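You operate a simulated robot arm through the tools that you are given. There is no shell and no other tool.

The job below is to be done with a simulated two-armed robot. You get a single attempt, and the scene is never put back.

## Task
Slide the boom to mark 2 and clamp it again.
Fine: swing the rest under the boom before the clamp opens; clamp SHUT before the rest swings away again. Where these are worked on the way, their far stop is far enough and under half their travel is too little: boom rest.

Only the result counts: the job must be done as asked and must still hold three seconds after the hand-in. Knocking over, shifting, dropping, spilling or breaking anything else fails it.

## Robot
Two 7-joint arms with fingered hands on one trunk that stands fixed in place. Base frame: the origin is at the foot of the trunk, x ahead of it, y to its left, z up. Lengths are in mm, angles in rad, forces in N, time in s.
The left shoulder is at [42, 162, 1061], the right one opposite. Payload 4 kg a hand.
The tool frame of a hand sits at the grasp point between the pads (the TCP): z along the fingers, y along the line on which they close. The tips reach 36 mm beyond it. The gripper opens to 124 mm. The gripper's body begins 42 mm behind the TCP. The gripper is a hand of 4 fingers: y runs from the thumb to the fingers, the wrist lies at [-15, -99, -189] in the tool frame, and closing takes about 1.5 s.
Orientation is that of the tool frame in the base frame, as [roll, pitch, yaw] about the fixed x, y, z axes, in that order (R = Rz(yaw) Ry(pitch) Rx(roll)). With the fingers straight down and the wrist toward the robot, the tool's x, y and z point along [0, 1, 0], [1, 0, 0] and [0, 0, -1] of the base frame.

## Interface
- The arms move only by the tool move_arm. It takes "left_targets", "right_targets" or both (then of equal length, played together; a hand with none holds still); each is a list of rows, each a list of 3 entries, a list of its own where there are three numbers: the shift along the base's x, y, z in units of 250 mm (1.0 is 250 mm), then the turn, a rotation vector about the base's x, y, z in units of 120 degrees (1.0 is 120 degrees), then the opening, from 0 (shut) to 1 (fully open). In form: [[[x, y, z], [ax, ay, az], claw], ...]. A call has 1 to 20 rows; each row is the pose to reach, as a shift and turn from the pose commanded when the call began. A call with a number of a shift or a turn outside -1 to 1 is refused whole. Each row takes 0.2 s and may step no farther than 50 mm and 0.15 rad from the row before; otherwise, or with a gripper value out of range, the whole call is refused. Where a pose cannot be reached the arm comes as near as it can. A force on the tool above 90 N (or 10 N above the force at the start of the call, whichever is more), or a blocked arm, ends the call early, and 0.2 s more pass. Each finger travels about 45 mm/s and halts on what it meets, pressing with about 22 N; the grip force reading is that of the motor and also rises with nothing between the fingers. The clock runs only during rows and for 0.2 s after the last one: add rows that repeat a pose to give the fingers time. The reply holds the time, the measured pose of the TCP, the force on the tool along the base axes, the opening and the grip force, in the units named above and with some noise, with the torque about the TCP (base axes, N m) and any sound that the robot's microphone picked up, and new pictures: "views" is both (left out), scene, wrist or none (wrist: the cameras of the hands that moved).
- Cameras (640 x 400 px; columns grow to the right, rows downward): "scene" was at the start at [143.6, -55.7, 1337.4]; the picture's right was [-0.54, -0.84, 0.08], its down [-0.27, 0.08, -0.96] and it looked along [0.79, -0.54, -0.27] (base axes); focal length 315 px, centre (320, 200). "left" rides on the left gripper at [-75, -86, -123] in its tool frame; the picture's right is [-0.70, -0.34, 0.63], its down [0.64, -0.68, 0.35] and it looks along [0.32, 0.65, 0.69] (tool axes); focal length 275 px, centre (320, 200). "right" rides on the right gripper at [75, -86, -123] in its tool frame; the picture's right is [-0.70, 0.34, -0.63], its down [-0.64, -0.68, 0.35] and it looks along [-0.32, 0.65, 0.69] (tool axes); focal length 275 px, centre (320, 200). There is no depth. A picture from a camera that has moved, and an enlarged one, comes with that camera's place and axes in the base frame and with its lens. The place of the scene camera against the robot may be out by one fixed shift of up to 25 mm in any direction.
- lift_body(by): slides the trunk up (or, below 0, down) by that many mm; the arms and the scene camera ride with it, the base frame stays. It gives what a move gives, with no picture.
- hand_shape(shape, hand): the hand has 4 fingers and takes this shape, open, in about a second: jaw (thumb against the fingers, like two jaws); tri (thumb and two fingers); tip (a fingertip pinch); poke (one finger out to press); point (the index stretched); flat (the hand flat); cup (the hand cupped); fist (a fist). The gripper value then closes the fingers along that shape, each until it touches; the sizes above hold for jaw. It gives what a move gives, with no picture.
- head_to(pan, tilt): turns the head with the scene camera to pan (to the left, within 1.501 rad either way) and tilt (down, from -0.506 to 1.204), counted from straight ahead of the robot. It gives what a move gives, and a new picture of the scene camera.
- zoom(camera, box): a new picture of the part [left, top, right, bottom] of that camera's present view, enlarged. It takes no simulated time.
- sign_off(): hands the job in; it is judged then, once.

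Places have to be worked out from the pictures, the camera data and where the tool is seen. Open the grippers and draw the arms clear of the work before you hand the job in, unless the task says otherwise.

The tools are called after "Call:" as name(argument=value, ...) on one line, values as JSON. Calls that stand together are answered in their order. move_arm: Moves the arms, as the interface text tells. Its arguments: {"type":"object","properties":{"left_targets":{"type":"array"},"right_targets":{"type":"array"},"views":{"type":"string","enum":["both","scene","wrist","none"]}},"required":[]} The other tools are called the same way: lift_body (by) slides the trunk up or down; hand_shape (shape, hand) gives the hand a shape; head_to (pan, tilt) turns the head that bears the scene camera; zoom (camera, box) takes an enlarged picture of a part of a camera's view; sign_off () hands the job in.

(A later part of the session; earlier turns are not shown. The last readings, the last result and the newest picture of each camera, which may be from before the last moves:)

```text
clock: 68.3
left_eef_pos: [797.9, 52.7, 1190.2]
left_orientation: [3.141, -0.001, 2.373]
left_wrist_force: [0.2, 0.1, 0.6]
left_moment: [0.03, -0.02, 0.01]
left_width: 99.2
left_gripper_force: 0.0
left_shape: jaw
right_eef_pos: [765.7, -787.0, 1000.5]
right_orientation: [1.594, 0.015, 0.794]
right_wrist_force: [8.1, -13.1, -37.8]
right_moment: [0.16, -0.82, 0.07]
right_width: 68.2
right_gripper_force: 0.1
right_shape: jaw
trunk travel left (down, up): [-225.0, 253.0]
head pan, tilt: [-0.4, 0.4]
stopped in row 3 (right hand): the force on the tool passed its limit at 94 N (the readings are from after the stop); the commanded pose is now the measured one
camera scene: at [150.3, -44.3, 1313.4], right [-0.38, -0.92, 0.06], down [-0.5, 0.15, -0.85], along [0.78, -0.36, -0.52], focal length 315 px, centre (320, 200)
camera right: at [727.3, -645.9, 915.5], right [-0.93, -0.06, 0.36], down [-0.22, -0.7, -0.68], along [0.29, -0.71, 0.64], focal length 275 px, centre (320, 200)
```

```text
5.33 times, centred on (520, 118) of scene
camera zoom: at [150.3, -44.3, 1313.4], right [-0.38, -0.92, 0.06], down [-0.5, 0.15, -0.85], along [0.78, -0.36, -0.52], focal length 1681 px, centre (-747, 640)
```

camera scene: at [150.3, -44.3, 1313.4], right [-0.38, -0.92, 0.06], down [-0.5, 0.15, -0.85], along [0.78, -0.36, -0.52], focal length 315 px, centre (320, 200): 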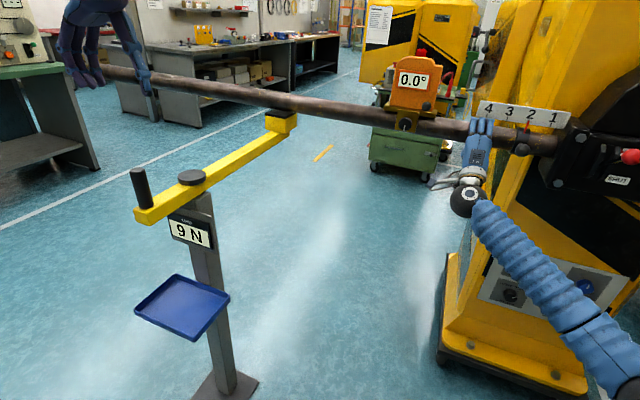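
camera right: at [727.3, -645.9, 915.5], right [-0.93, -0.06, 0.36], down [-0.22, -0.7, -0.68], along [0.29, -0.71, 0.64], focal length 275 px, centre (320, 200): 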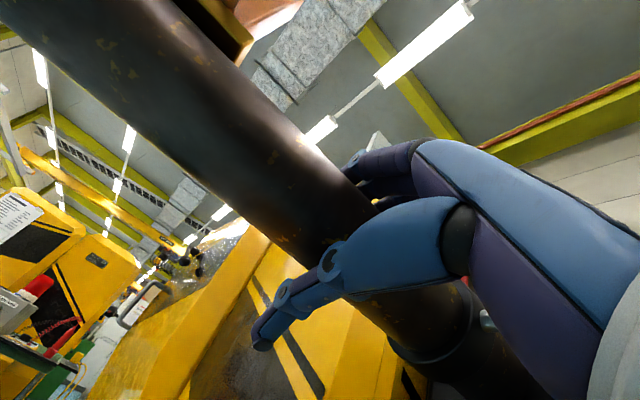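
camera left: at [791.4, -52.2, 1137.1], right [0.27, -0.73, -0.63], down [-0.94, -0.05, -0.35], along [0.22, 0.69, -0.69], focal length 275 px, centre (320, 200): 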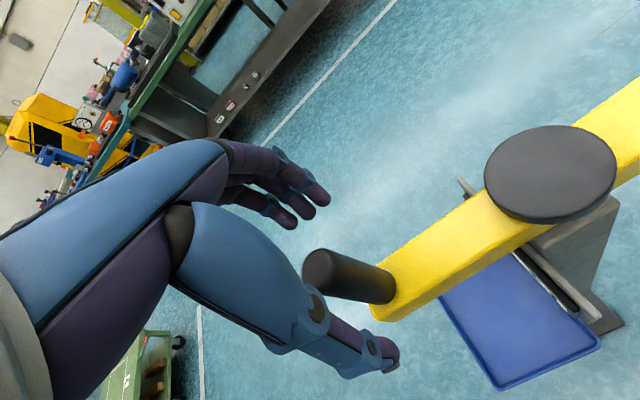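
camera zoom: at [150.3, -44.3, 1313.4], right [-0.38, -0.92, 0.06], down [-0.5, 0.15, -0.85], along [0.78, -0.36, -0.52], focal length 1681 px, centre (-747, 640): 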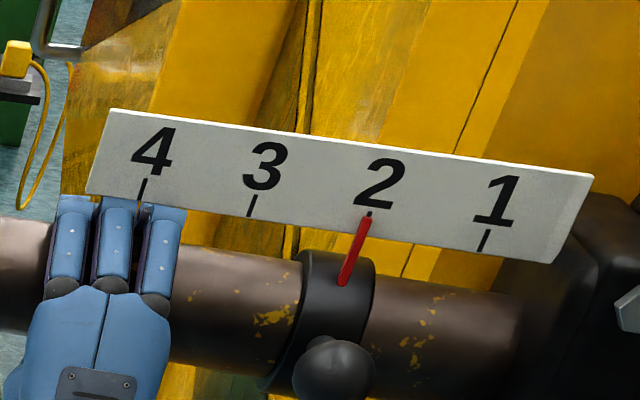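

Raising is blocked; the fingers are sandwiched between boom top and the scale's lower edge, with ~38 N vertical. I ease the hand down a few mm with the jaw slightly wider, to see the force fall.

Call:
move_arm(right_targets=[[[0, 0, -0.01], [0, 0, 0], 0.62], [[0, 0, -0.02], [0, 0, 0], 0.66], [[0, 0, -0.03], [0, 0, 0], 0.7], [[0, 0, -0.03], [0, 0, 0], 0.7]], views="wrist")

Call:
zoom(camera="right", box=[220, 100, 540, 300])

Call:
zoom(camera="scene", box=[430, 90, 550, 165])

```text
clock: 69.3
left_eef_pos: [798.9, 52.4, 1188.6]
left_orientation: [-3.141, -0.004, 2.372]
left_wrist_force: [0.1, -0.2, -0.6]
left_moment: [0.02, 0.02, -0.03]
left_width: 99.0
left_gripper_force: 0.1
left_shape: jaw
right_eef_pos: [765.4, -785.4, 999.0]
right_orientation: [1.586, 0.015, 0.799]
right_wrist_force: [13.8, -15.4, -25.0]
right_moment: [0.49, 0.07, 0.22]
right_width: 77.1
right_gripper_force: 0.0
right_shape: jaw
trunk travel left (down, up): [-225.0, 253.0]
head pan, tilt: [-0.4, 0.4]
camera right: at [727.3, -645.2, 912.7], right [-0.93, -0.05, 0.36], down [-0.22, -0.7, -0.68], along [0.29, -0.71, 0.64], focal length 275 px, centre (320, 200)
```

right: 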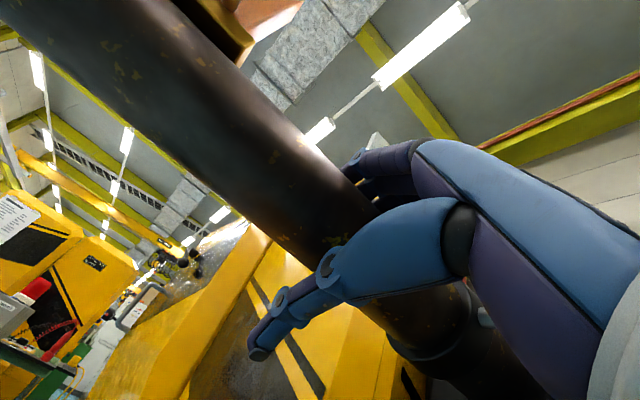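

```text
2.00 times, centred on (380, 200) of right
camera zoom: at [727.3, -645.2, 912.7], right [-0.93, -0.05, 0.36], down [-0.22, -0.7, -0.68], along [0.29, -0.71, 0.64], focal length 551 px, centre (200, 200)
```

zoom: 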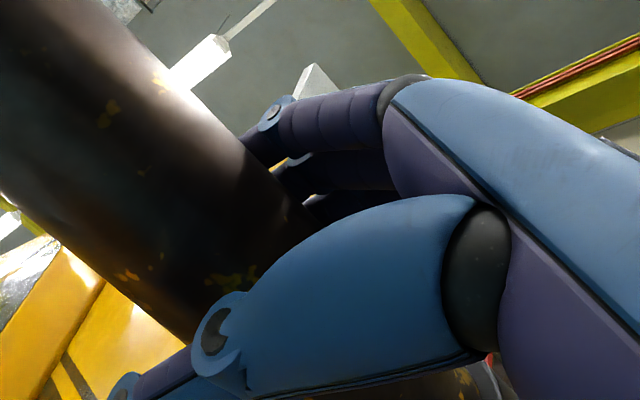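

```text
5.33 times, centred on (490, 128) of scene
camera zoom: at [150.8, -43.7, 1312.4], right [-0.38, -0.92, 0.06], down [-0.5, 0.15, -0.85], along [0.78, -0.36, -0.52], focal length 1681 px, centre (-587, 587)
```

zoom: 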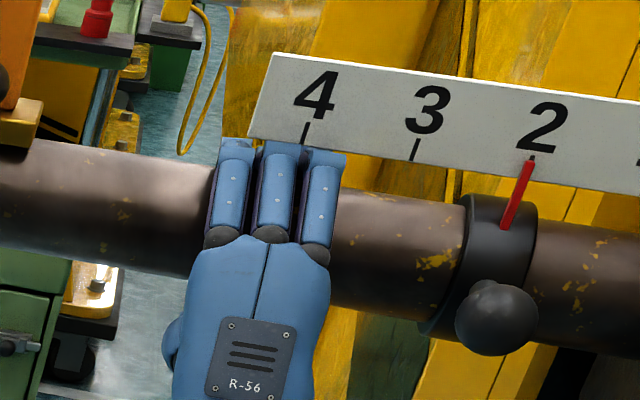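

The fingertips lie just under/behind the scale's lower edge at marks 4–3. I'll bring the jaw to just looser than the boom and slide the hand outboard along the boom, clear of the scale, before opening fully.

Call:
move_arm(right_targets=[[[0, 0, 0], [0, 0, 0], 0.58], [[0, 0, 0], [0, 0, 0], 0.58], [[0.02, 0.02, 0], [0, 0, 0], 0.58], [[0.04, 0.04, 0], [0, 0, 0], 0.58], [[0.06, 0.06, 0], [0, 0, 0], 0.58], [[0.08, 0.08, 0], [0, 0, 0], 0.58]], views="scene")

Call:
zoom(camera="scene", box=[430, 90, 550, 165])

```text
clock: 70.7
left_eef_pos: [797.1, 54.6, 1188.6]
left_orientation: [-3.14, -0.001, 2.373]
left_wrist_force: [-0.3, -0.1, 0.3]
left_moment: [-0.03, 0.0, 0.03]
left_width: 99.1
left_gripper_force: 0.1
left_shape: jaw
right_eef_pos: [783.2, -762.1, 1003.1]
right_orientation: [1.582, 0.015, 0.797]
right_wrist_force: [1.1, -14.3, -10.4]
right_moment: [0.62, -0.8, 0.23]
right_width: 73.1
right_gripper_force: 0.1
right_shape: jaw
trunk travel left (down, up): [-225.0, 253.0]
head pan, tilt: [-0.4, 0.4]
camera scene: at [148.5, -41.8, 1313.1], right [-0.38, -0.92, 0.06], down [-0.5, 0.15, -0.86], along [0.78, -0.36, -0.52], focal length 315 px, centre (320, 200)
```

scene: 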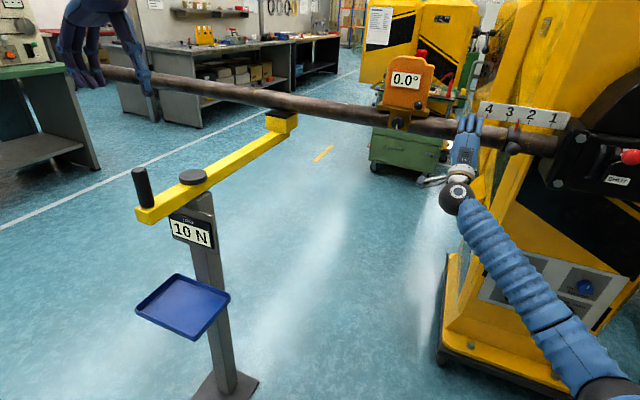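

```text
5.33 times, centred on (490, 128) of scene
camera zoom: at [148.5, -41.8, 1313.1], right [-0.38, -0.92, 0.06], down [-0.5, 0.15, -0.86], along [0.78, -0.36, -0.52], focal length 1681 px, centre (-587, 587)
```

zoom: 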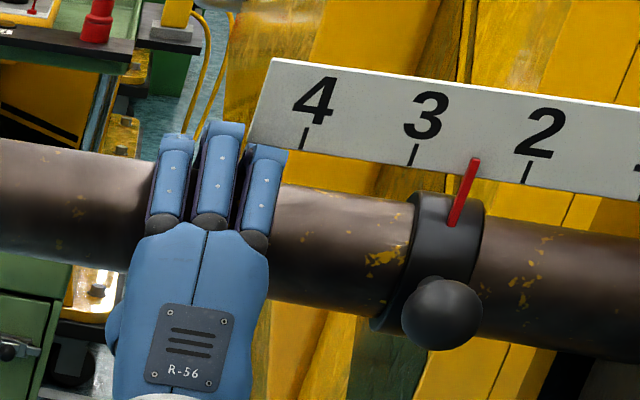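

The loose fingers dragged the boom back about half way (pointer between 3 and 2). I carry on outboard until clear of the scale, then will regrip farther outboard so the fingers never go under the scale at mark 2.

Call:
move_arm(right_targets=[[[0.02, 0.02, 0.01], [0, 0, 0], 0.62], [[0.05, 0.05, 0.02], [0, 0, 0], 0.62], [[0.08, 0.08, 0.03], [0, 0, 0], 0.62], [[0.11, 0.11, 0.03], [0, 0, 0], 0.62], [[0.14, 0.14, 0.03], [0, 0, 0], 0.62], [[0.16, 0.16, 0.03], [0, 0, 0], 0.62]], views="scene")

Call:
zoom(camera="scene", box=[400, 80, 560, 180])

```text
clock: 72.1
left_eef_pos: [797.0, 55.7, 1188.3]
left_orientation: [3.141, 0.001, 2.374]
left_wrist_force: [0.4, -0.3, -0.4]
left_moment: [0.02, -0.01, 0.0]
left_width: 99.4
left_gripper_force: 0.0
left_shape: jaw
right_eef_pos: [823.5, -721.6, 1010.4]
right_orientation: [1.582, 0.014, 0.797]
right_wrist_force: [-0.5, -1.0, 0.0]
right_moment: [0.0, -0.03, -0.01]
right_width: 77.3
right_gripper_force: 0.0
right_shape: jaw
trunk travel left (down, up): [-225.0, 253.0]
head pan, tilt: [-0.4, 0.4]
camera scene: at [148.1, -41.2, 1312.8], right [-0.38, -0.92, 0.06], down [-0.5, 0.15, -0.86], along [0.78, -0.36, -0.51], focal length 315 px, centre (320, 200)
```

scene: 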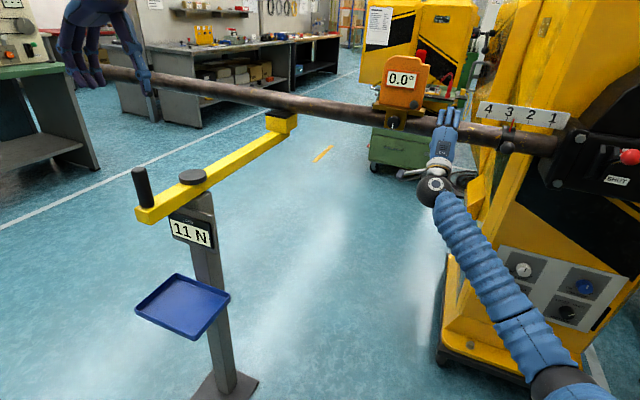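

```text
4.00 times, centred on (480, 130) of scene
camera zoom: at [148.1, -41.2, 1312.8], right [-0.38, -0.92, 0.06], down [-0.5, 0.15, -0.86], along [0.78, -0.36, -0.51], focal length 1261 px, centre (-320, 480)
```

zoom: 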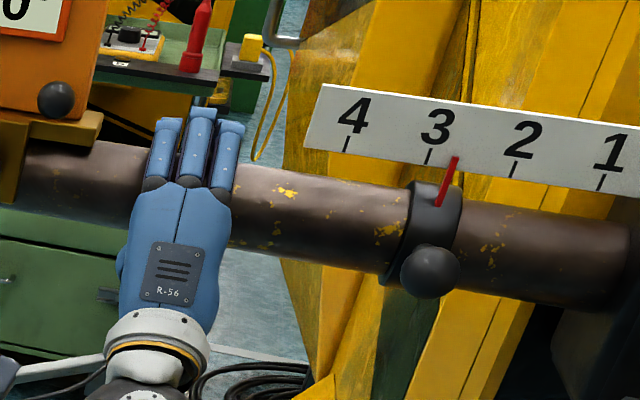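

The hand is clear of the scale, force zero, pointer ~16 mm past 3 (about 34 mm still to go). I shift 12 mm more outboard with the jaw wider, recentre to z≈1015 and grip again.

Call:
move_arm(right_targets=[[[0, 0, 0.01], [0, 0, 0], 0.75], [[0.017, 0.017, 0.018], [-0.006, 0, 0], 0.75], [[0.034, 0.034, 0.018], [-0.006, 0, 0], 0.75], [[0.034, 0.034, 0.018], [-0.006, 0, 0], 0.5], [[0.034, 0.034, 0.018], [-0.006, 0, 0], 0.2], [[0.034, 0.034, 0.018], [-0.006, 0, 0], 0], [[0.034, 0.034, 0.018], [-0.006, 0, 0], 0]], views="scene")

Call:
zoom(camera="scene", box=[400, 80, 560, 180])

```text
clock: 73.7
left_eef_pos: [796.0, 54.8, 1188.4]
left_orientation: [-3.141, 0.001, 2.374]
left_wrist_force: [-0.3, -0.2, 0.3]
left_moment: [0.0, -0.02, 0.02]
left_width: 98.9
left_gripper_force: 0.0
left_shape: jaw
right_eef_pos: [832.0, -714.0, 1013.4]
right_orientation: [1.574, 0.023, 0.796]
right_wrist_force: [0.4, -0.3, -4.0]
right_moment: [-0.04, 0.06, -0.01]
right_width: 69.7
right_gripper_force: 22.0
right_shape: jaw
trunk travel left (down, up): [-225.0, 253.0]
head pan, tilt: [-0.4, 0.4]
camera scene: at [148.3, -41.0, 1312.7], right [-0.38, -0.92, 0.06], down [-0.5, 0.15, -0.86], along [0.78, -0.36, -0.52], focal length 315 px, centre (320, 200)
```

scene: 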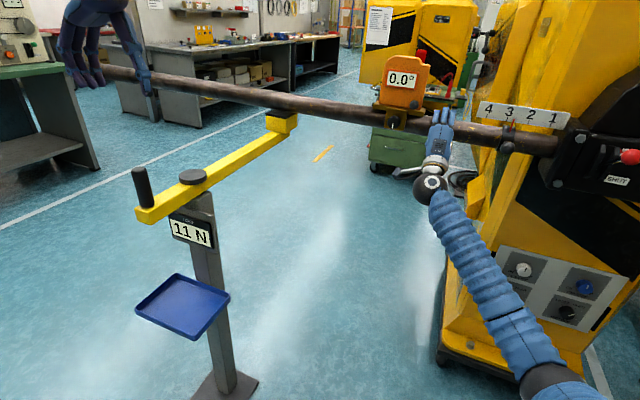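

```text
4.00 times, centred on (480, 130) of scene
camera zoom: at [148.3, -41.0, 1312.7], right [-0.38, -0.92, 0.06], down [-0.5, 0.15, -0.86], along [0.78, -0.36, -0.52], focal length 1261 px, centre (-320, 480)
```

zoom: 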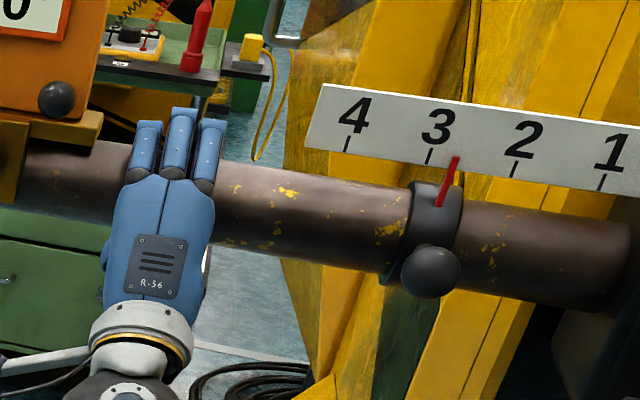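

Gripped again (70 mm), no side load. I slide about 25 mm toward mark 2 and check.

Call:
move_arm(right_targets=[[[-0.014, -0.014, 0], [0, 0, 0], 0], [[-0.028, -0.028, 0], [0, 0, 0], 0], [[-0.042, -0.042, 0], [0, 0, 0], 0], [[-0.056, -0.056, 0], [0, 0, 0], 0], [[-0.07, -0.07, 0], [0, 0, 0], 0], [[-0.084, -0.084, 0], [0, 0, 0], 0]], views="scene")

Call:
zoom(camera="scene", box=[400, 80, 560, 180])

```text
clock: 75.1
left_eef_pos: [796.7, 55.1, 1187.8]
left_orientation: [3.14, -0.001, 2.373]
left_wrist_force: [-0.1, -0.3, -0.3]
left_moment: [0.01, 0.02, -0.01]
left_width: 98.8
left_gripper_force: 0.1
left_shape: jaw
right_eef_pos: [810.0, -736.3, 1013.5]
right_orientation: [1.574, 0.025, 0.797]
right_wrist_force: [-0.5, 5.6, -6.9]
right_moment: [-0.02, 0.25, 0.1]
right_width: 69.6
right_gripper_force: 22.2
right_shape: jaw
trunk travel left (down, up): [-225.0, 253.0]
head pan, tilt: [-0.4, 0.4]
camera scene: at [148.4, -41.0, 1312.7], right [-0.38, -0.92, 0.06], down [-0.5, 0.15, -0.86], along [0.78, -0.36, -0.52], focal length 315 px, centre (320, 200)
```

scene: 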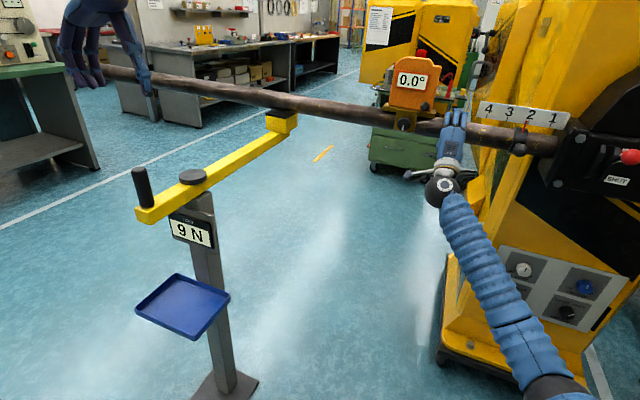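

```text
4.00 times, centred on (480, 130) of scene
camera zoom: at [148.4, -41.0, 1312.7], right [-0.38, -0.92, 0.06], down [-0.5, 0.15, -0.86], along [0.78, -0.36, -0.52], focal length 1261 px, centre (-320, 480)
```

zoom: 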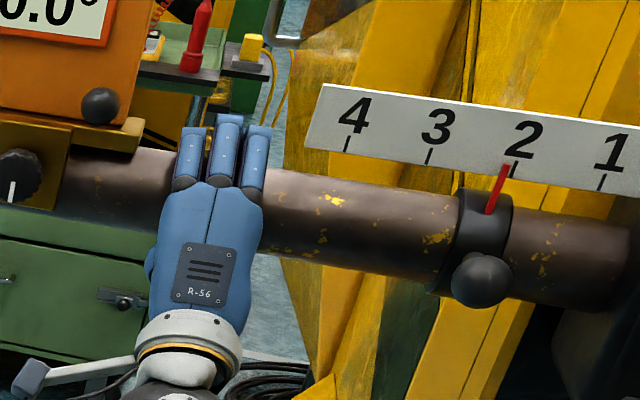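

Almost there with little drag: the pointer is ~4 mm short of mark 2. I zoom in to measure.

Call:
zoom(camera="scene", box=[480, 90, 560, 140])

```text
8.00 times, centred on (520, 115) of scene
camera zoom: at [148.4, -41.0, 1312.7], right [-0.38, -0.92, 0.06], down [-0.5, 0.15, -0.86], along [0.78, -0.36, -0.52], focal length 2522 px, centre (-1280, 880)
```

zoom: 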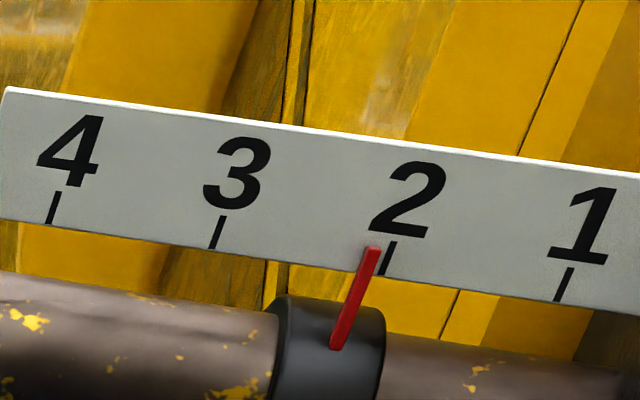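

The pointer line is parallel to the mark-2 tick and about 6 mm short. I move 6 mm more.

Call:
move_arm(right_targets=[[[-0.006, -0.006, 0], [0, 0, 0], 0], [[-0.012, -0.012, 0], [0, 0, 0], 0], [[-0.0168, -0.0168, 0], [0, 0, 0], 0], [[-0.0168, -0.0168, 0], [0, 0, 0], 0]], views="none")

Call:
zoom(camera="scene", box=[480, 90, 560, 140])

```text
clock: 76.1
left_eef_pos: [797.0, 55.6, 1187.6]
left_orientation: [-3.141, 0.0, 2.374]
left_wrist_force: [-1.0, -1.4, -0.9]
left_moment: [-0.01, -0.05, 0.02]
left_width: 99.1
left_gripper_force: 0.0
left_shape: jaw
right_eef_pos: [806.4, -738.0, 1013.7]
right_orientation: [1.574, 0.024, 0.795]
right_wrist_force: [2.8, 4.2, -7.7]
right_moment: [-0.04, 0.26, 0.13]
right_width: 69.5
right_gripper_force: 22.1
right_shape: jaw
trunk travel left (down, up): [-225.0, 253.0]
head pan, tilt: [-0.4, 0.4]
```

```text
8.00 times, centred on (520, 115) of scene
camera zoom: at [148.8, -40.9, 1312.7], right [-0.38, -0.92, 0.06], down [-0.5, 0.15, -0.85], along [0.78, -0.36, -0.52], focal length 2522 px, centre (-1280, 880)
```

zoom: 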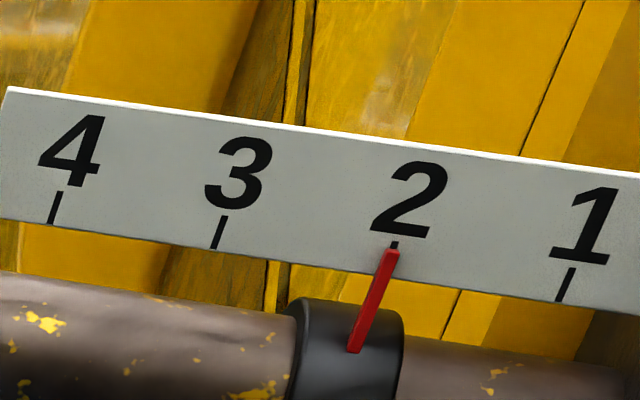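

The pointer now covers the mark-2 tick. I open the hand slowly in place and check that the boom stays.

Call:
move_arm(right_targets=[[[0, 0, 0], [0, 0, 0], 0.55], [[0, 0, 0], [0, 0, 0], 0.6], [[0, 0, 0], [0, 0, 0], 0.7], [[0, 0, 0], [0, 0, 0], 0.8], [[0, 0, 0], [0, 0, 0], 0.9], [[0, 0, 0], [0, 0, 0], 0.95], [[0, 0, 0], [0, 0, 0], 0.95]], views="both")

Call:
zoom(camera="scene", box=[480, 90, 560, 140])

```text
clock: 77.7
left_eef_pos: [796.3, 54.8, 1189.6]
left_orientation: [-3.141, 0.0, 2.372]
left_wrist_force: [1.0, -0.1, 0.3]
left_moment: [0.0, 0.04, 0.01]
left_width: 98.9
left_gripper_force: 0.0
left_shape: jaw
right_eef_pos: [805.2, -738.2, 1014.5]
right_orientation: [1.573, 0.023, 0.794]
right_wrist_force: [0.3, 0.1, 0.2]
right_moment: [0.02, 0.02, -0.01]
right_width: 117.5
right_gripper_force: 0.1
right_shape: jaw
trunk travel left (down, up): [-225.0, 253.0]
head pan, tilt: [-0.4, 0.4]
camera scene: at [147.9, -40.8, 1312.8], right [-0.38, -0.92, 0.06], down [-0.5, 0.15, -0.86], along [0.78, -0.36, -0.51], focal length 315 px, centre (320, 200)
camera right: at [768.6, -600.7, 926.5], right [-0.93, -0.05, 0.35], down [-0.22, -0.71, -0.67], along [0.29, -0.7, 0.65], focal length 275 px, centre (320, 200)
```

scene: 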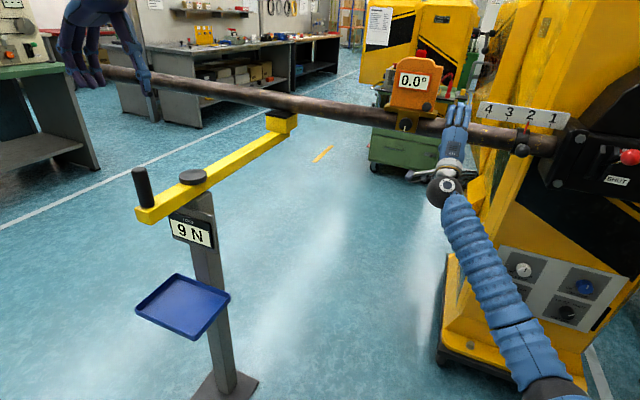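
right: 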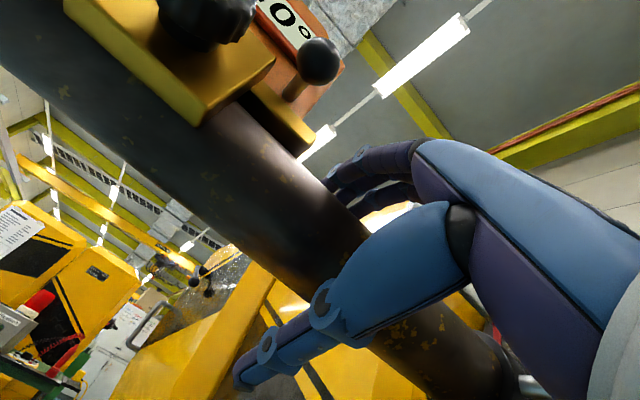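

```text
8.00 times, centred on (520, 115) of scene
camera zoom: at [147.9, -40.8, 1312.8], right [-0.38, -0.92, 0.06], down [-0.5, 0.15, -0.86], along [0.78, -0.36, -0.51], focal length 2522 px, centre (-1280, 880)
```

zoom: 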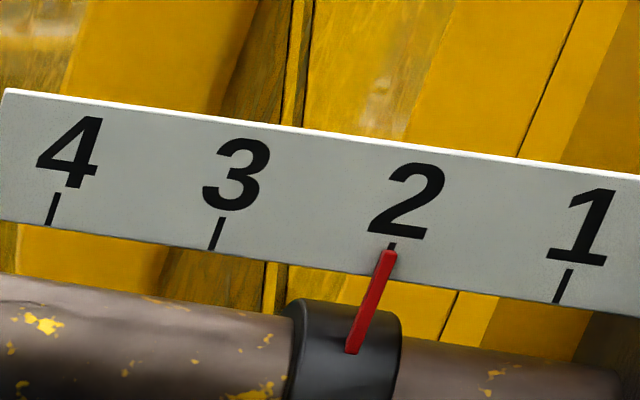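

Still exactly on mark 2, no contact force. I draw the right hand straight back from the boom.

Call:
move_arm(right_targets=[[[-0.05, 0.05, 0], [0, 0, 0], 1], [[-0.11, 0.11, 0], [0, 0, 0], 1], [[-0.2, 0.2, 0], [0, 0, 0], 1], [[-0.32, 0.32, 0], [0, 0, 0], 1], [[-0.44, 0.44, 0.02], [0, 0, 0], 1], [[-0.56, 0.56, 0.04], [0, 0, 0], 1]], views="both")

Call:
zoom(camera="scene", box=[480, 90, 560, 140])

```text
clock: 79.1
left_eef_pos: [795.4, 56.9, 1189.7]
left_orientation: [3.141, 0.001, 2.372]
left_wrist_force: [0.4, 0.8, 0.1]
left_moment: [-0.03, -0.01, 0.01]
left_width: 99.0
left_gripper_force: 0.1
left_shape: jaw
right_eef_pos: [665.7, -598.8, 1025.7]
right_orientation: [1.573, 0.022, 0.794]
right_wrist_force: [-1.3, 0.2, -0.4]
right_moment: [0.01, 0.01, 0.03]
right_width: 123.6
right_gripper_force: 0.1
right_shape: jaw
trunk travel left (down, up): [-225.0, 253.0]
head pan, tilt: [-0.4, 0.4]
camera scene: at [147.5, -40.5, 1313.0], right [-0.38, -0.92, 0.06], down [-0.5, 0.15, -0.86], along [0.78, -0.36, -0.51], focal length 315 px, centre (320, 200)
camera right: at [628.5, -460.3, 937.5], right [-0.93, -0.05, 0.35], down [-0.22, -0.71, -0.67], along [0.29, -0.7, 0.65], focal length 275 px, centre (320, 200)
```

scene: 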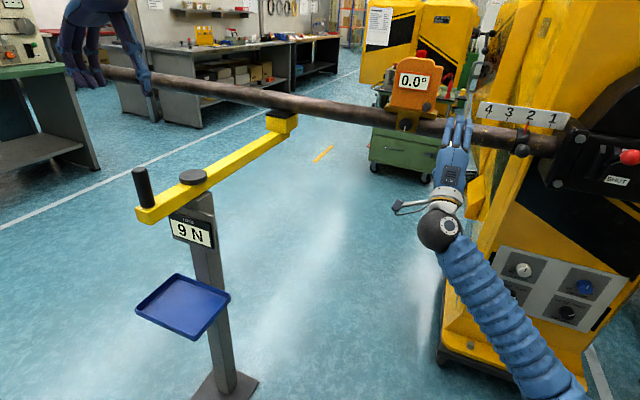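
right: 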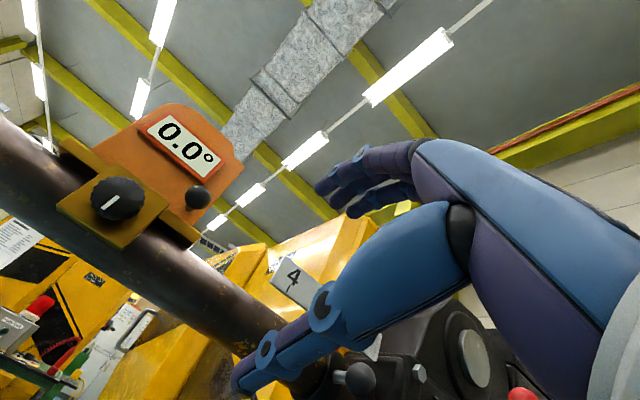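

```text
8.00 times, centred on (520, 115) of scene
camera zoom: at [147.5, -40.5, 1313.0], right [-0.38, -0.92, 0.06], down [-0.5, 0.15, -0.86], along [0.78, -0.36, -0.51], focal length 2522 px, centre (-1280, 880)
```

zoom: 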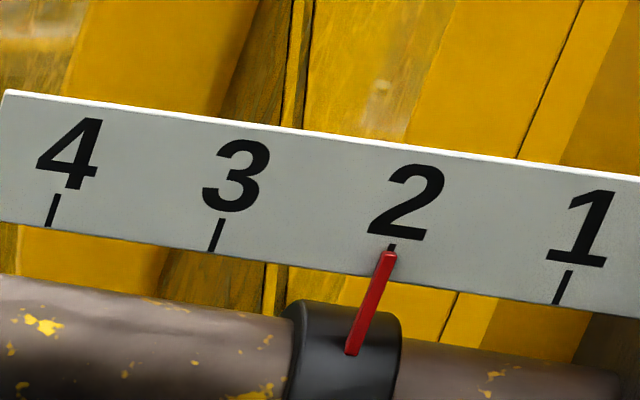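

The boom stays on mark 2. Its open lever ball is at about (452,-880,1079); I bring the right hand back to a stand-off in front of it, offset so the fingers are above the ball this time.

Call:
move_arm(right_targets=[[[-0.137, -0.08, 0.03], [0, 0, 0], 1], [[-0.274, -0.16, 0.06], [0, 0, 0], 1], [[-0.411, -0.25, 0.09], [0, 0, 0], 1], [[-0.548, -0.35, 0.12], [0, 0, 0], 1], [[-0.685, -0.45, 0.15], [0, 0, 0], 1], [[-0.822, -0.55, 0.18], [0, 0, 0], 1], [[-0.96, -0.65, 0.212], [0, 0, 0], 1]], views="none")

Call:
move_arm(right_targets=[[[-0.07, -0.045, 0], [0.006, 0, 0], 1], [[-0.136, -0.09, 0], [0.006, 0, 0], 1], [[-0.136, -0.09, 0], [0.006, 0, 0], 1]], views="wrist")

Call:
head_to(pan=-0.85, tilt=0.35)

Call:
zoom(camera="scene", box=[280, 80, 520, 230])

```text
clock: 80.7
left_eef_pos: [795.3, 55.1, 1189.7]
left_orientation: [3.14, 0.0, 2.374]
left_wrist_force: [0.3, 0.4, 1.0]
left_moment: [0.03, 0.01, 0.0]
left_width: 98.8
left_gripper_force: 0.1
left_shape: jaw
right_eef_pos: [425.8, -762.0, 1078.0]
right_orientation: [1.572, 0.022, 0.797]
right_wrist_force: [0.4, -0.2, 0.0]
right_moment: [-0.01, 0.02, -0.01]
right_width: 123.7
right_gripper_force: 0.0
right_shape: jaw
trunk travel left (down, up): [-225.0, 253.0]
head pan, tilt: [-0.4, 0.4]
```

```text
clock: 81.5
left_eef_pos: [796.8, 54.4, 1189.4]
left_orientation: [-3.141, -0.001, 2.376]
left_wrist_force: [-0.7, 0.4, 0.5]
left_moment: [0.03, -0.03, -0.04]
left_width: 98.9
left_gripper_force: 0.1
left_shape: jaw
right_eef_pos: [390.5, -785.2, 1077.1]
right_orientation: [1.582, 0.015, 0.797]
right_wrist_force: [0.1, 0.2, -0.4]
right_moment: [0.01, -0.03, 0.03]
right_width: 123.6
right_gripper_force: 0.1
right_shape: jaw
trunk travel left (down, up): [-225.0, 253.0]
head pan, tilt: [-0.4, 0.4]
camera right: at [354.0, -645.2, 991.5], right [-0.93, -0.05, 0.35], down [-0.22, -0.7, -0.68], along [0.29, -0.71, 0.65], focal length 275 px, centre (320, 200)
```

right: 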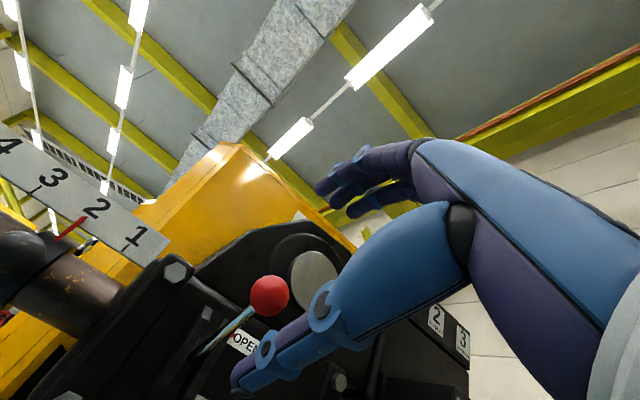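

```text
clock: 82.4
left_eef_pos: [796.7, 56.9, 1189.3]
left_orientation: [-3.141, 0.002, 2.373]
left_wrist_force: [-0.2, -0.8, 0.1]
left_moment: [-0.02, 0.02, -0.01]
left_width: 99.3
left_gripper_force: 0.1
left_shape: jaw
right_eef_pos: [392.1, -785.8, 1077.6]
right_orientation: [1.582, 0.015, 0.798]
right_wrist_force: [-0.5, -1.0, 0.0]
right_moment: [0.01, 0.02, 0.0]
right_width: 123.8
right_gripper_force: 0.0
right_shape: jaw
trunk travel left (down, up): [-225.0, 253.0]
head pan, tilt: [-0.85, 0.351]
camera scene: at [124.9, -74.6, 1321.0], right [-0.74, -0.66, 0.11], down [-0.37, 0.26, -0.89], along [0.56, -0.7, -0.43], focal length 315 px, centre (320, 200)
```

scene: 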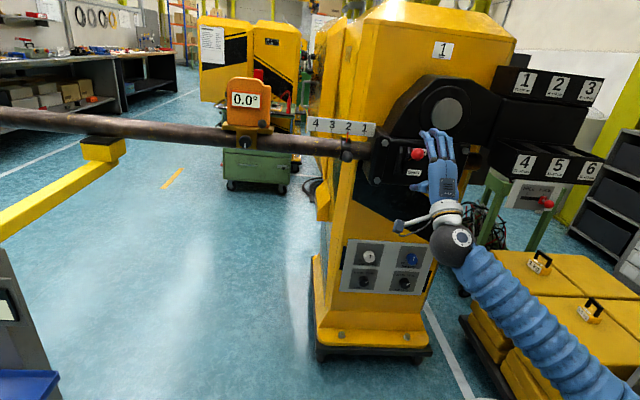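

```text
2.67 times, centred on (400, 155) of scene
camera zoom: at [124.9, -74.6, 1321.0], right [-0.74, -0.66, 0.11], down [-0.37, 0.26, -0.89], along [0.56, -0.7, -0.43], focal length 840 px, centre (107, 320)
```

zoom: 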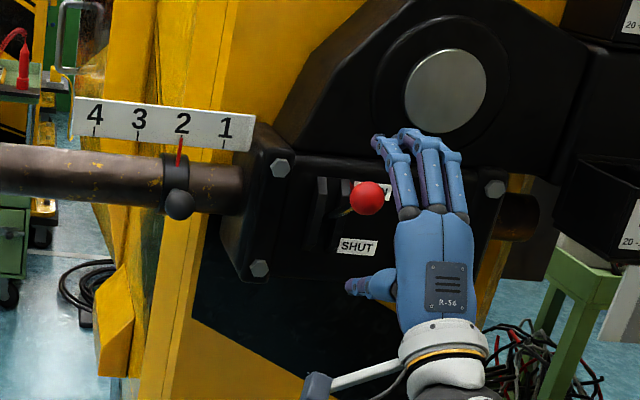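

The ball checks out at (450,-880,1079), 108 mm ahead and under the index/middle fingers. I move forward with the hand open, then close the cage to ~68 mm.

Call:
move_arm(right_targets=[[[0.09, -0.09, 0], [0, 0, 0], 1], [[0.17, -0.17, 0], [0, 0, 0], 1], [[0.249, -0.249, 0], [0, 0, 0], 1], [[0.249, -0.249, 0], [0, 0, 0], 0.8], [[0.249, -0.249, 0], [0, 0, 0], 0.55], [[0.249, -0.249, 0], [0, 0, 0], 0.55], [[0.249, -0.249, 0], [0, 0, 0], 0.55]], views="both")

Call:
zoom(camera="scene", box=[280, 80, 520, 230])

```text
clock: 84.0
left_eef_pos: [796.2, 54.9, 1189.5]
left_orientation: [-3.142, 0.0, 2.375]
left_wrist_force: [-0.5, 0.1, 0.1]
left_moment: [-0.01, -0.03, -0.01]
left_width: 99.2
left_gripper_force: 0.0
left_shape: jaw
right_eef_pos: [453.8, -847.0, 1078.3]
right_orientation: [1.581, 0.013, 0.797]
right_wrist_force: [0.0, 0.3, -0.2]
right_moment: [-0.02, -0.04, -0.01]
right_width: 68.7
right_gripper_force: 0.0
right_shape: jaw
trunk travel left (down, up): [-225.0, 253.0]
head pan, tilt: [-0.85, 0.351]
camera scene: at [125.0, -74.8, 1321.0], right [-0.74, -0.66, 0.12], down [-0.37, 0.26, -0.89], along [0.56, -0.71, -0.43], focal length 315 px, centre (320, 200)
camera right: at [416.7, -707.2, 991.6], right [-0.93, -0.05, 0.35], down [-0.22, -0.7, -0.68], along [0.29, -0.71, 0.65], focal length 275 px, centre (320, 200)
```

scene: 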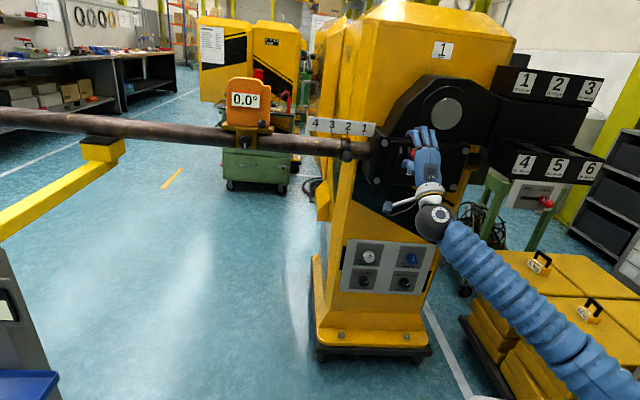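
right: 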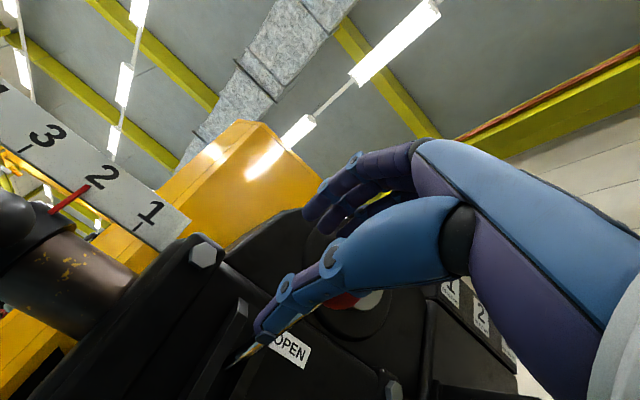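

```text
2.67 times, centred on (400, 155) of scene
camera zoom: at [125.0, -74.8, 1321.0], right [-0.74, -0.66, 0.12], down [-0.37, 0.26, -0.89], along [0.56, -0.71, -0.43], focal length 840 px, centre (107, 320)
```

zoom: 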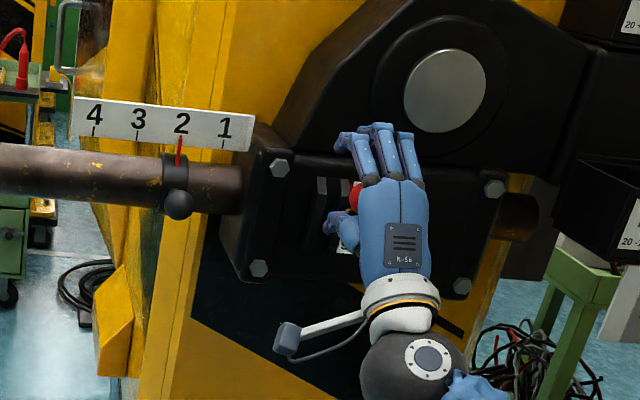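

The ball is caged under the fingers and the pointer remains on 2. I press the lever down along its arc toward SHUT.

Call:
move_arm(right_targets=[[[0, 0, -0.034], [0, 0, 0], 0.55], [[0, 0, -0.068], [0, 0, 0], 0.55], [[-0.012, 0.012, -0.098], [0, 0, 0], 0.55], [[-0.024, 0.024, -0.128], [0, 0, 0], 0.55], [[-0.038, 0.038, -0.188], [0, 0, 0], 0.55], [[-0.046, 0.046, -0.248], [0, 0, 0], 0.55], [[-0.048, 0.048, -0.308], [0, 0, 0], 0.55], [[-0.043, 0.043, -0.368], [0, 0, 0], 0.55], [[-0.031, 0.031, -0.428], [0, 0, 0], 0.55]], views="both")

Call:
zoom(camera="scene", box=[280, 80, 520, 230])

```text
clock: 86.0
left_eef_pos: [795.9, 54.9, 1189.5]
left_orientation: [-3.141, -0.001, 2.376]
left_wrist_force: [-1.0, 0.0, -0.7]
left_moment: [-0.01, -0.01, 0.04]
left_width: 99.1
left_gripper_force: 0.1
left_shape: jaw
right_eef_pos: [445.6, -839.5, 970.6]
right_orientation: [1.582, 0.015, 0.796]
right_wrist_force: [-0.1, -0.4, 0.1]
right_moment: [-0.01, -0.01, -0.02]
right_width: 68.7
right_gripper_force: 0.0
right_shape: jaw
trunk travel left (down, up): [-225.0, 253.0]
head pan, tilt: [-0.85, 0.351]
camera scene: at [125.0, -74.8, 1320.9], right [-0.74, -0.66, 0.12], down [-0.37, 0.26, -0.89], along [0.56, -0.71, -0.43], focal length 315 px, centre (320, 200)
camera right: at [408.2, -699.0, 883.6], right [-0.93, -0.05, 0.35], down [-0.22, -0.7, -0.68], along [0.29, -0.71, 0.65], focal length 275 px, centre (320, 200)
```

scene: 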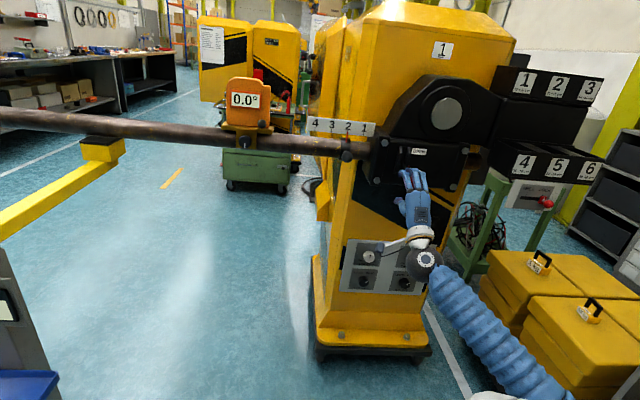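
right: 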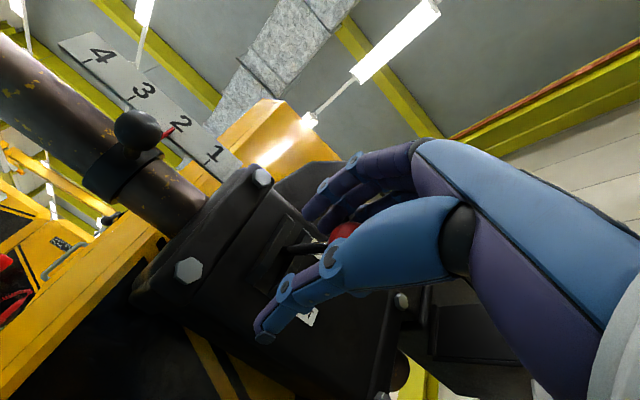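

```text
2.67 times, centred on (400, 155) of scene
camera zoom: at [125.0, -74.8, 1320.9], right [-0.74, -0.66, 0.12], down [-0.37, 0.26, -0.89], along [0.56, -0.71, -0.43], focal length 840 px, centre (107, 320)
```

zoom: 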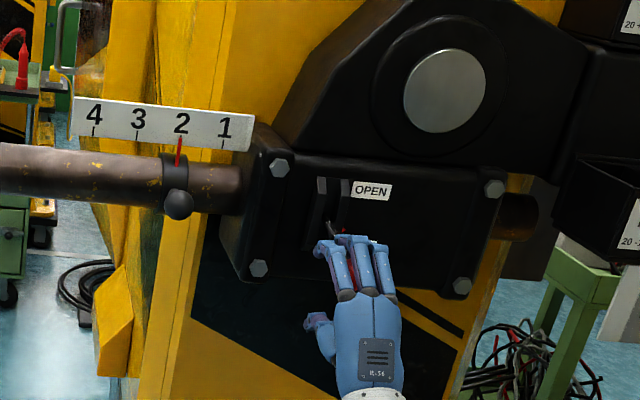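

The lever is following down freely. I continue to the SHUT stop and press.

Call:
move_arm(right_targets=[[[0.009, -0.009, -0.03], [0, 0, 0], 0.55], [[0.017, -0.017, -0.06], [0, 0, 0], 0.55], [[0.025, -0.025, -0.09], [0, 0, 0], 0.55], [[0.031, -0.031, -0.115], [0, 0, 0], 0.55], [[0.035, -0.035, -0.14], [0, 0, 0], 0.55], [[0.038, -0.038, -0.165], [0, 0, 0], 0.55], [[0.038, -0.038, -0.165], [0, 0, 0], 0.55]], views="both")

Call:
zoom(camera="scene", box=[280, 80, 520, 230])

```text
clock: 87.6
left_eef_pos: [795.1, 55.9, 1189.0]
left_orientation: [3.142, 0.002, 2.374]
left_wrist_force: [-0.7, -0.9, 0.0]
left_moment: [-0.01, -0.05, 0.01]
left_width: 99.2
left_gripper_force: 0.0
left_shape: jaw
right_eef_pos: [454.2, -846.8, 930.8]
right_orientation: [1.58, 0.015, 0.795]
right_wrist_force: [-6.6, 4.9, 8.2]
right_moment: [-0.53, -0.3, -0.23]
right_width: 68.5
right_gripper_force: 0.0
right_shape: jaw
trunk travel left (down, up): [-225.0, 253.0]
head pan, tilt: [-0.85, 0.351]
camera scene: at [124.0, -73.7, 1321.2], right [-0.74, -0.66, 0.12], down [-0.37, 0.26, -0.89], along [0.56, -0.71, -0.43], focal length 315 px, centre (320, 200)
camera right: at [417.4, -708.1, 844.3], right [-0.93, -0.05, 0.35], down [-0.21, -0.71, -0.68], along [0.28, -0.71, 0.65], focal length 275 px, centre (320, 200)
```

scene: 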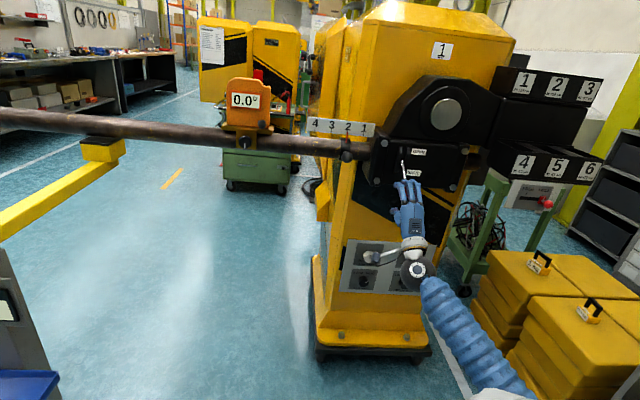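
right: 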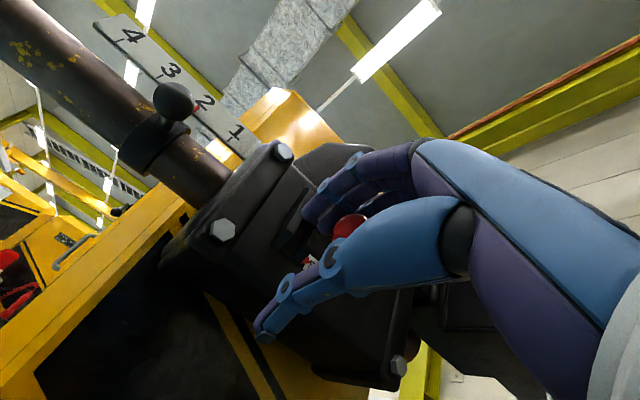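

```text
2.67 times, centred on (400, 155) of scene
camera zoom: at [124.0, -73.7, 1321.2], right [-0.74, -0.66, 0.12], down [-0.37, 0.26, -0.89], along [0.56, -0.71, -0.43], focal length 840 px, centre (107, 320)
```

zoom: 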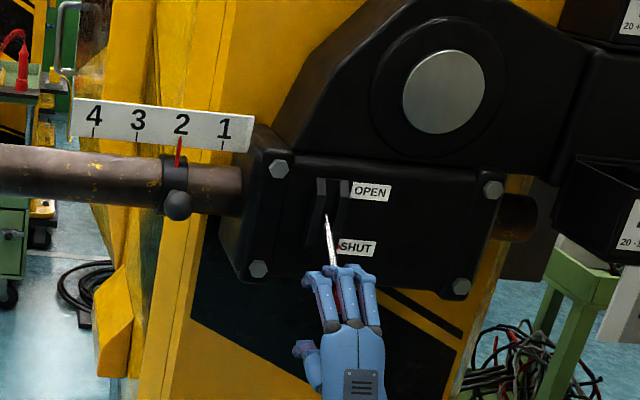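

About 12 N resists; the lever looks back at SHUT. I press another ~12 mm to make sure it is home at the stop.

Call:
move_arm(right_targets=[[[0.002, -0.002, -0.025], [0, 0, 0], 0.55], [[0.004, -0.004, -0.05], [0, 0, 0], 0.55], [[0.004, -0.004, -0.05], [0, 0, 0], 0.55]], views="both")

Call:
zoom(camera="scene", box=[280, 80, 520, 230])

```text
clock: 88.4
left_eef_pos: [795.5, 56.9, 1190.4]
left_orientation: [3.141, 0.002, 2.374]
left_wrist_force: [1.0, 0.6, -0.1]
left_moment: [0.03, 0.02, 0.01]
left_width: 99.1
left_gripper_force: 0.1
left_shape: jaw
right_eef_pos: [454.9, -848.0, 918.5]
right_orientation: [1.58, 0.015, 0.794]
right_wrist_force: [-6.6, 4.0, 17.2]
right_moment: [-0.81, -0.46, -0.27]
right_width: 70.5
right_gripper_force: 0.1
right_shape: jaw
trunk travel left (down, up): [-225.0, 253.0]
head pan, tilt: [-0.85, 0.351]
camera scene: at [123.6, -73.1, 1321.3], right [-0.74, -0.66, 0.12], down [-0.37, 0.26, -0.89], along [0.56, -0.71, -0.43], focal length 315 px, centre (320, 200)
camera right: at [418.1, -709.1, 832.5], right [-0.93, -0.05, 0.35], down [-0.21, -0.71, -0.68], along [0.28, -0.71, 0.65], focal length 275 px, centre (320, 200)
```

scene: 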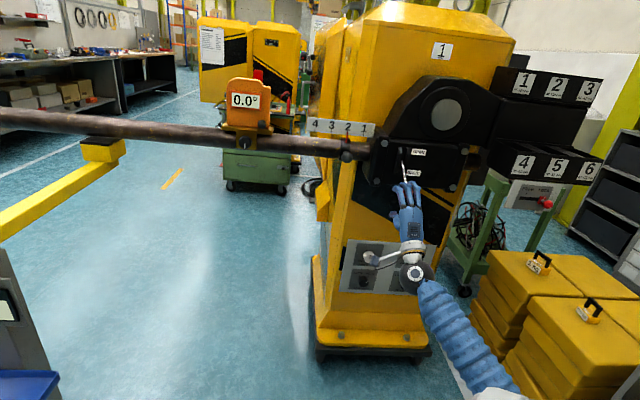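
right: 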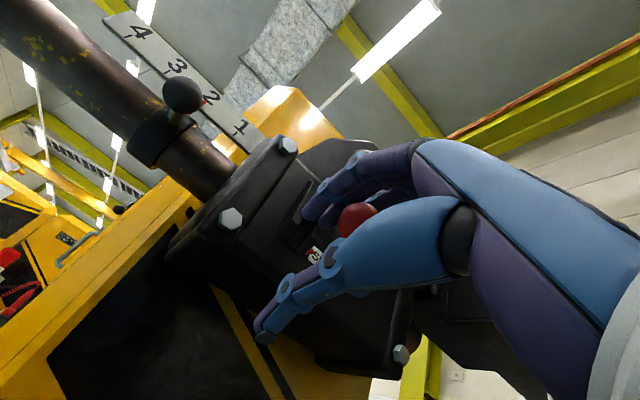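

```text
2.67 times, centred on (400, 155) of scene
camera zoom: at [123.6, -73.1, 1321.3], right [-0.74, -0.66, 0.12], down [-0.37, 0.26, -0.89], along [0.56, -0.71, -0.43], focal length 840 px, centre (107, 320)
```

zoom: 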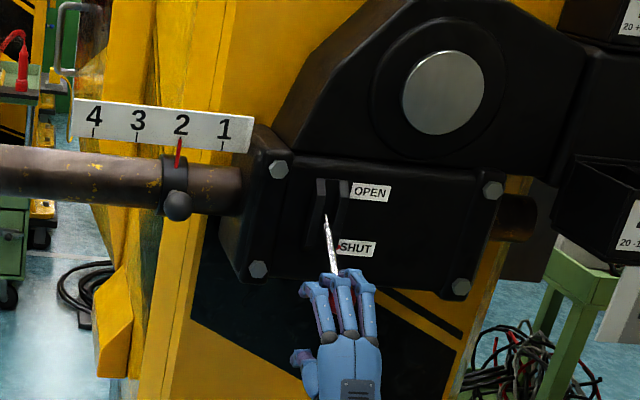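

The fingers yield while the ball stays at z≈967: the lever is home. I give one last firm press, then lift off a little, open, and draw back.

Call:
move_arm(right_targets=[[[0.0, 0.0, -0.03], [0, 0, 0], 0.5], [[0.0, 0.0, -0.05], [0, 0, 0], 0.5], [[0, 0, -0.05], [0, 0, 0], 0.5], [[0, 0, 0.02], [0, 0, 0], 0.6], [[0, 0, 0.06], [0, 0, 0], 0.8], [[0, 0, 0.1], [0, 0, 0], 1], [[0, 0, 0.12], [0, 0, 0], 1], [[0, 0, 0.12], [0, 0, 0], 1], [[-0.05, 0.05, 0.12], [0, 0, 0], 1], [[-0.13, 0.13, 0.12], [0, 0, 0], 1], [[-0.25, 0.25, 0.12], [0, 0, 0], 1], [[-0.38, 0.38, 0.12], [0, 0, 0], 1]], views="both")

Call:
zoom(camera="scene", box=[280, 80, 520, 230])

```text
clock: 91.0
left_eef_pos: [795.7, 56.6, 1189.7]
left_orientation: [3.141, 0.0, 2.375]
left_wrist_force: [-0.3, 0.9, -0.7]
left_moment: [0.01, 0.01, 0.01]
left_width: 99.1
left_gripper_force: 0.1
left_shape: jaw
right_eef_pos: [362.1, -753.7, 948.5]
right_orientation: [1.581, 0.014, 0.796]
right_wrist_force: [0.0, -0.3, -0.2]
right_moment: [0.04, 0.02, 0.01]
right_width: 123.4
right_gripper_force: 0.0
right_shape: jaw
trunk travel left (down, up): [-225.0, 253.0]
head pan, tilt: [-0.85, 0.351]
camera scene: at [124.5, -74.0, 1321.1], right [-0.74, -0.66, 0.12], down [-0.37, 0.26, -0.89], along [0.56, -0.71, -0.43], focal length 315 px, centre (320, 200)
camera right: at [323.8, -613.2, 862.4], right [-0.93, -0.06, 0.35], down [-0.21, -0.7, -0.68], along [0.29, -0.71, 0.65], focal length 275 px, centre (320, 200)
```

scene: 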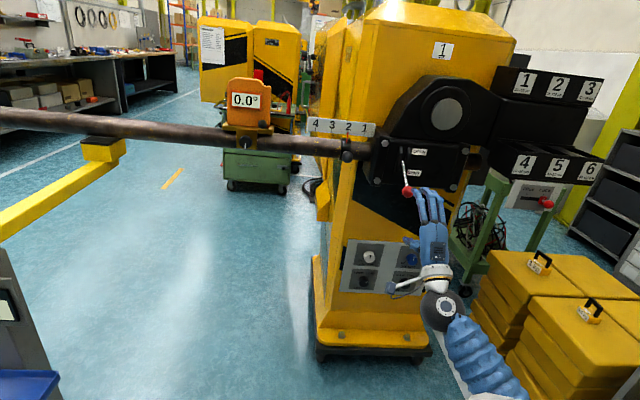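
right: 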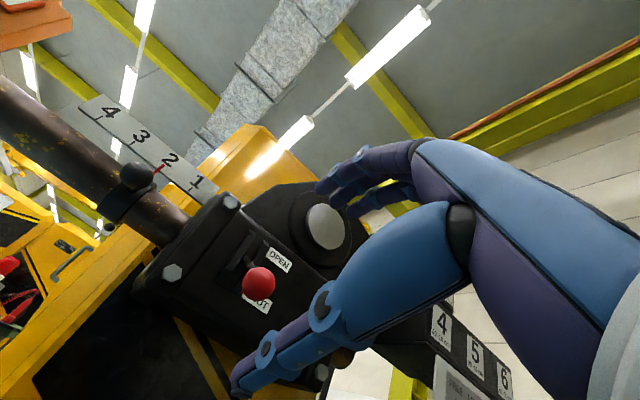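

```text
2.67 times, centred on (400, 155) of scene
camera zoom: at [124.5, -74.0, 1321.1], right [-0.74, -0.66, 0.12], down [-0.37, 0.26, -0.89], along [0.56, -0.71, -0.43], focal length 840 px, centre (107, 320)
```

zoom: 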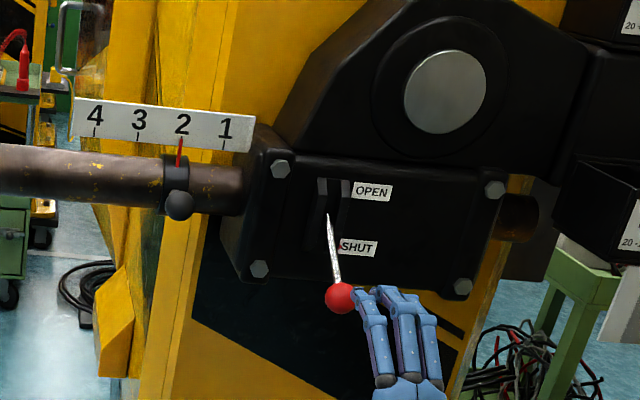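

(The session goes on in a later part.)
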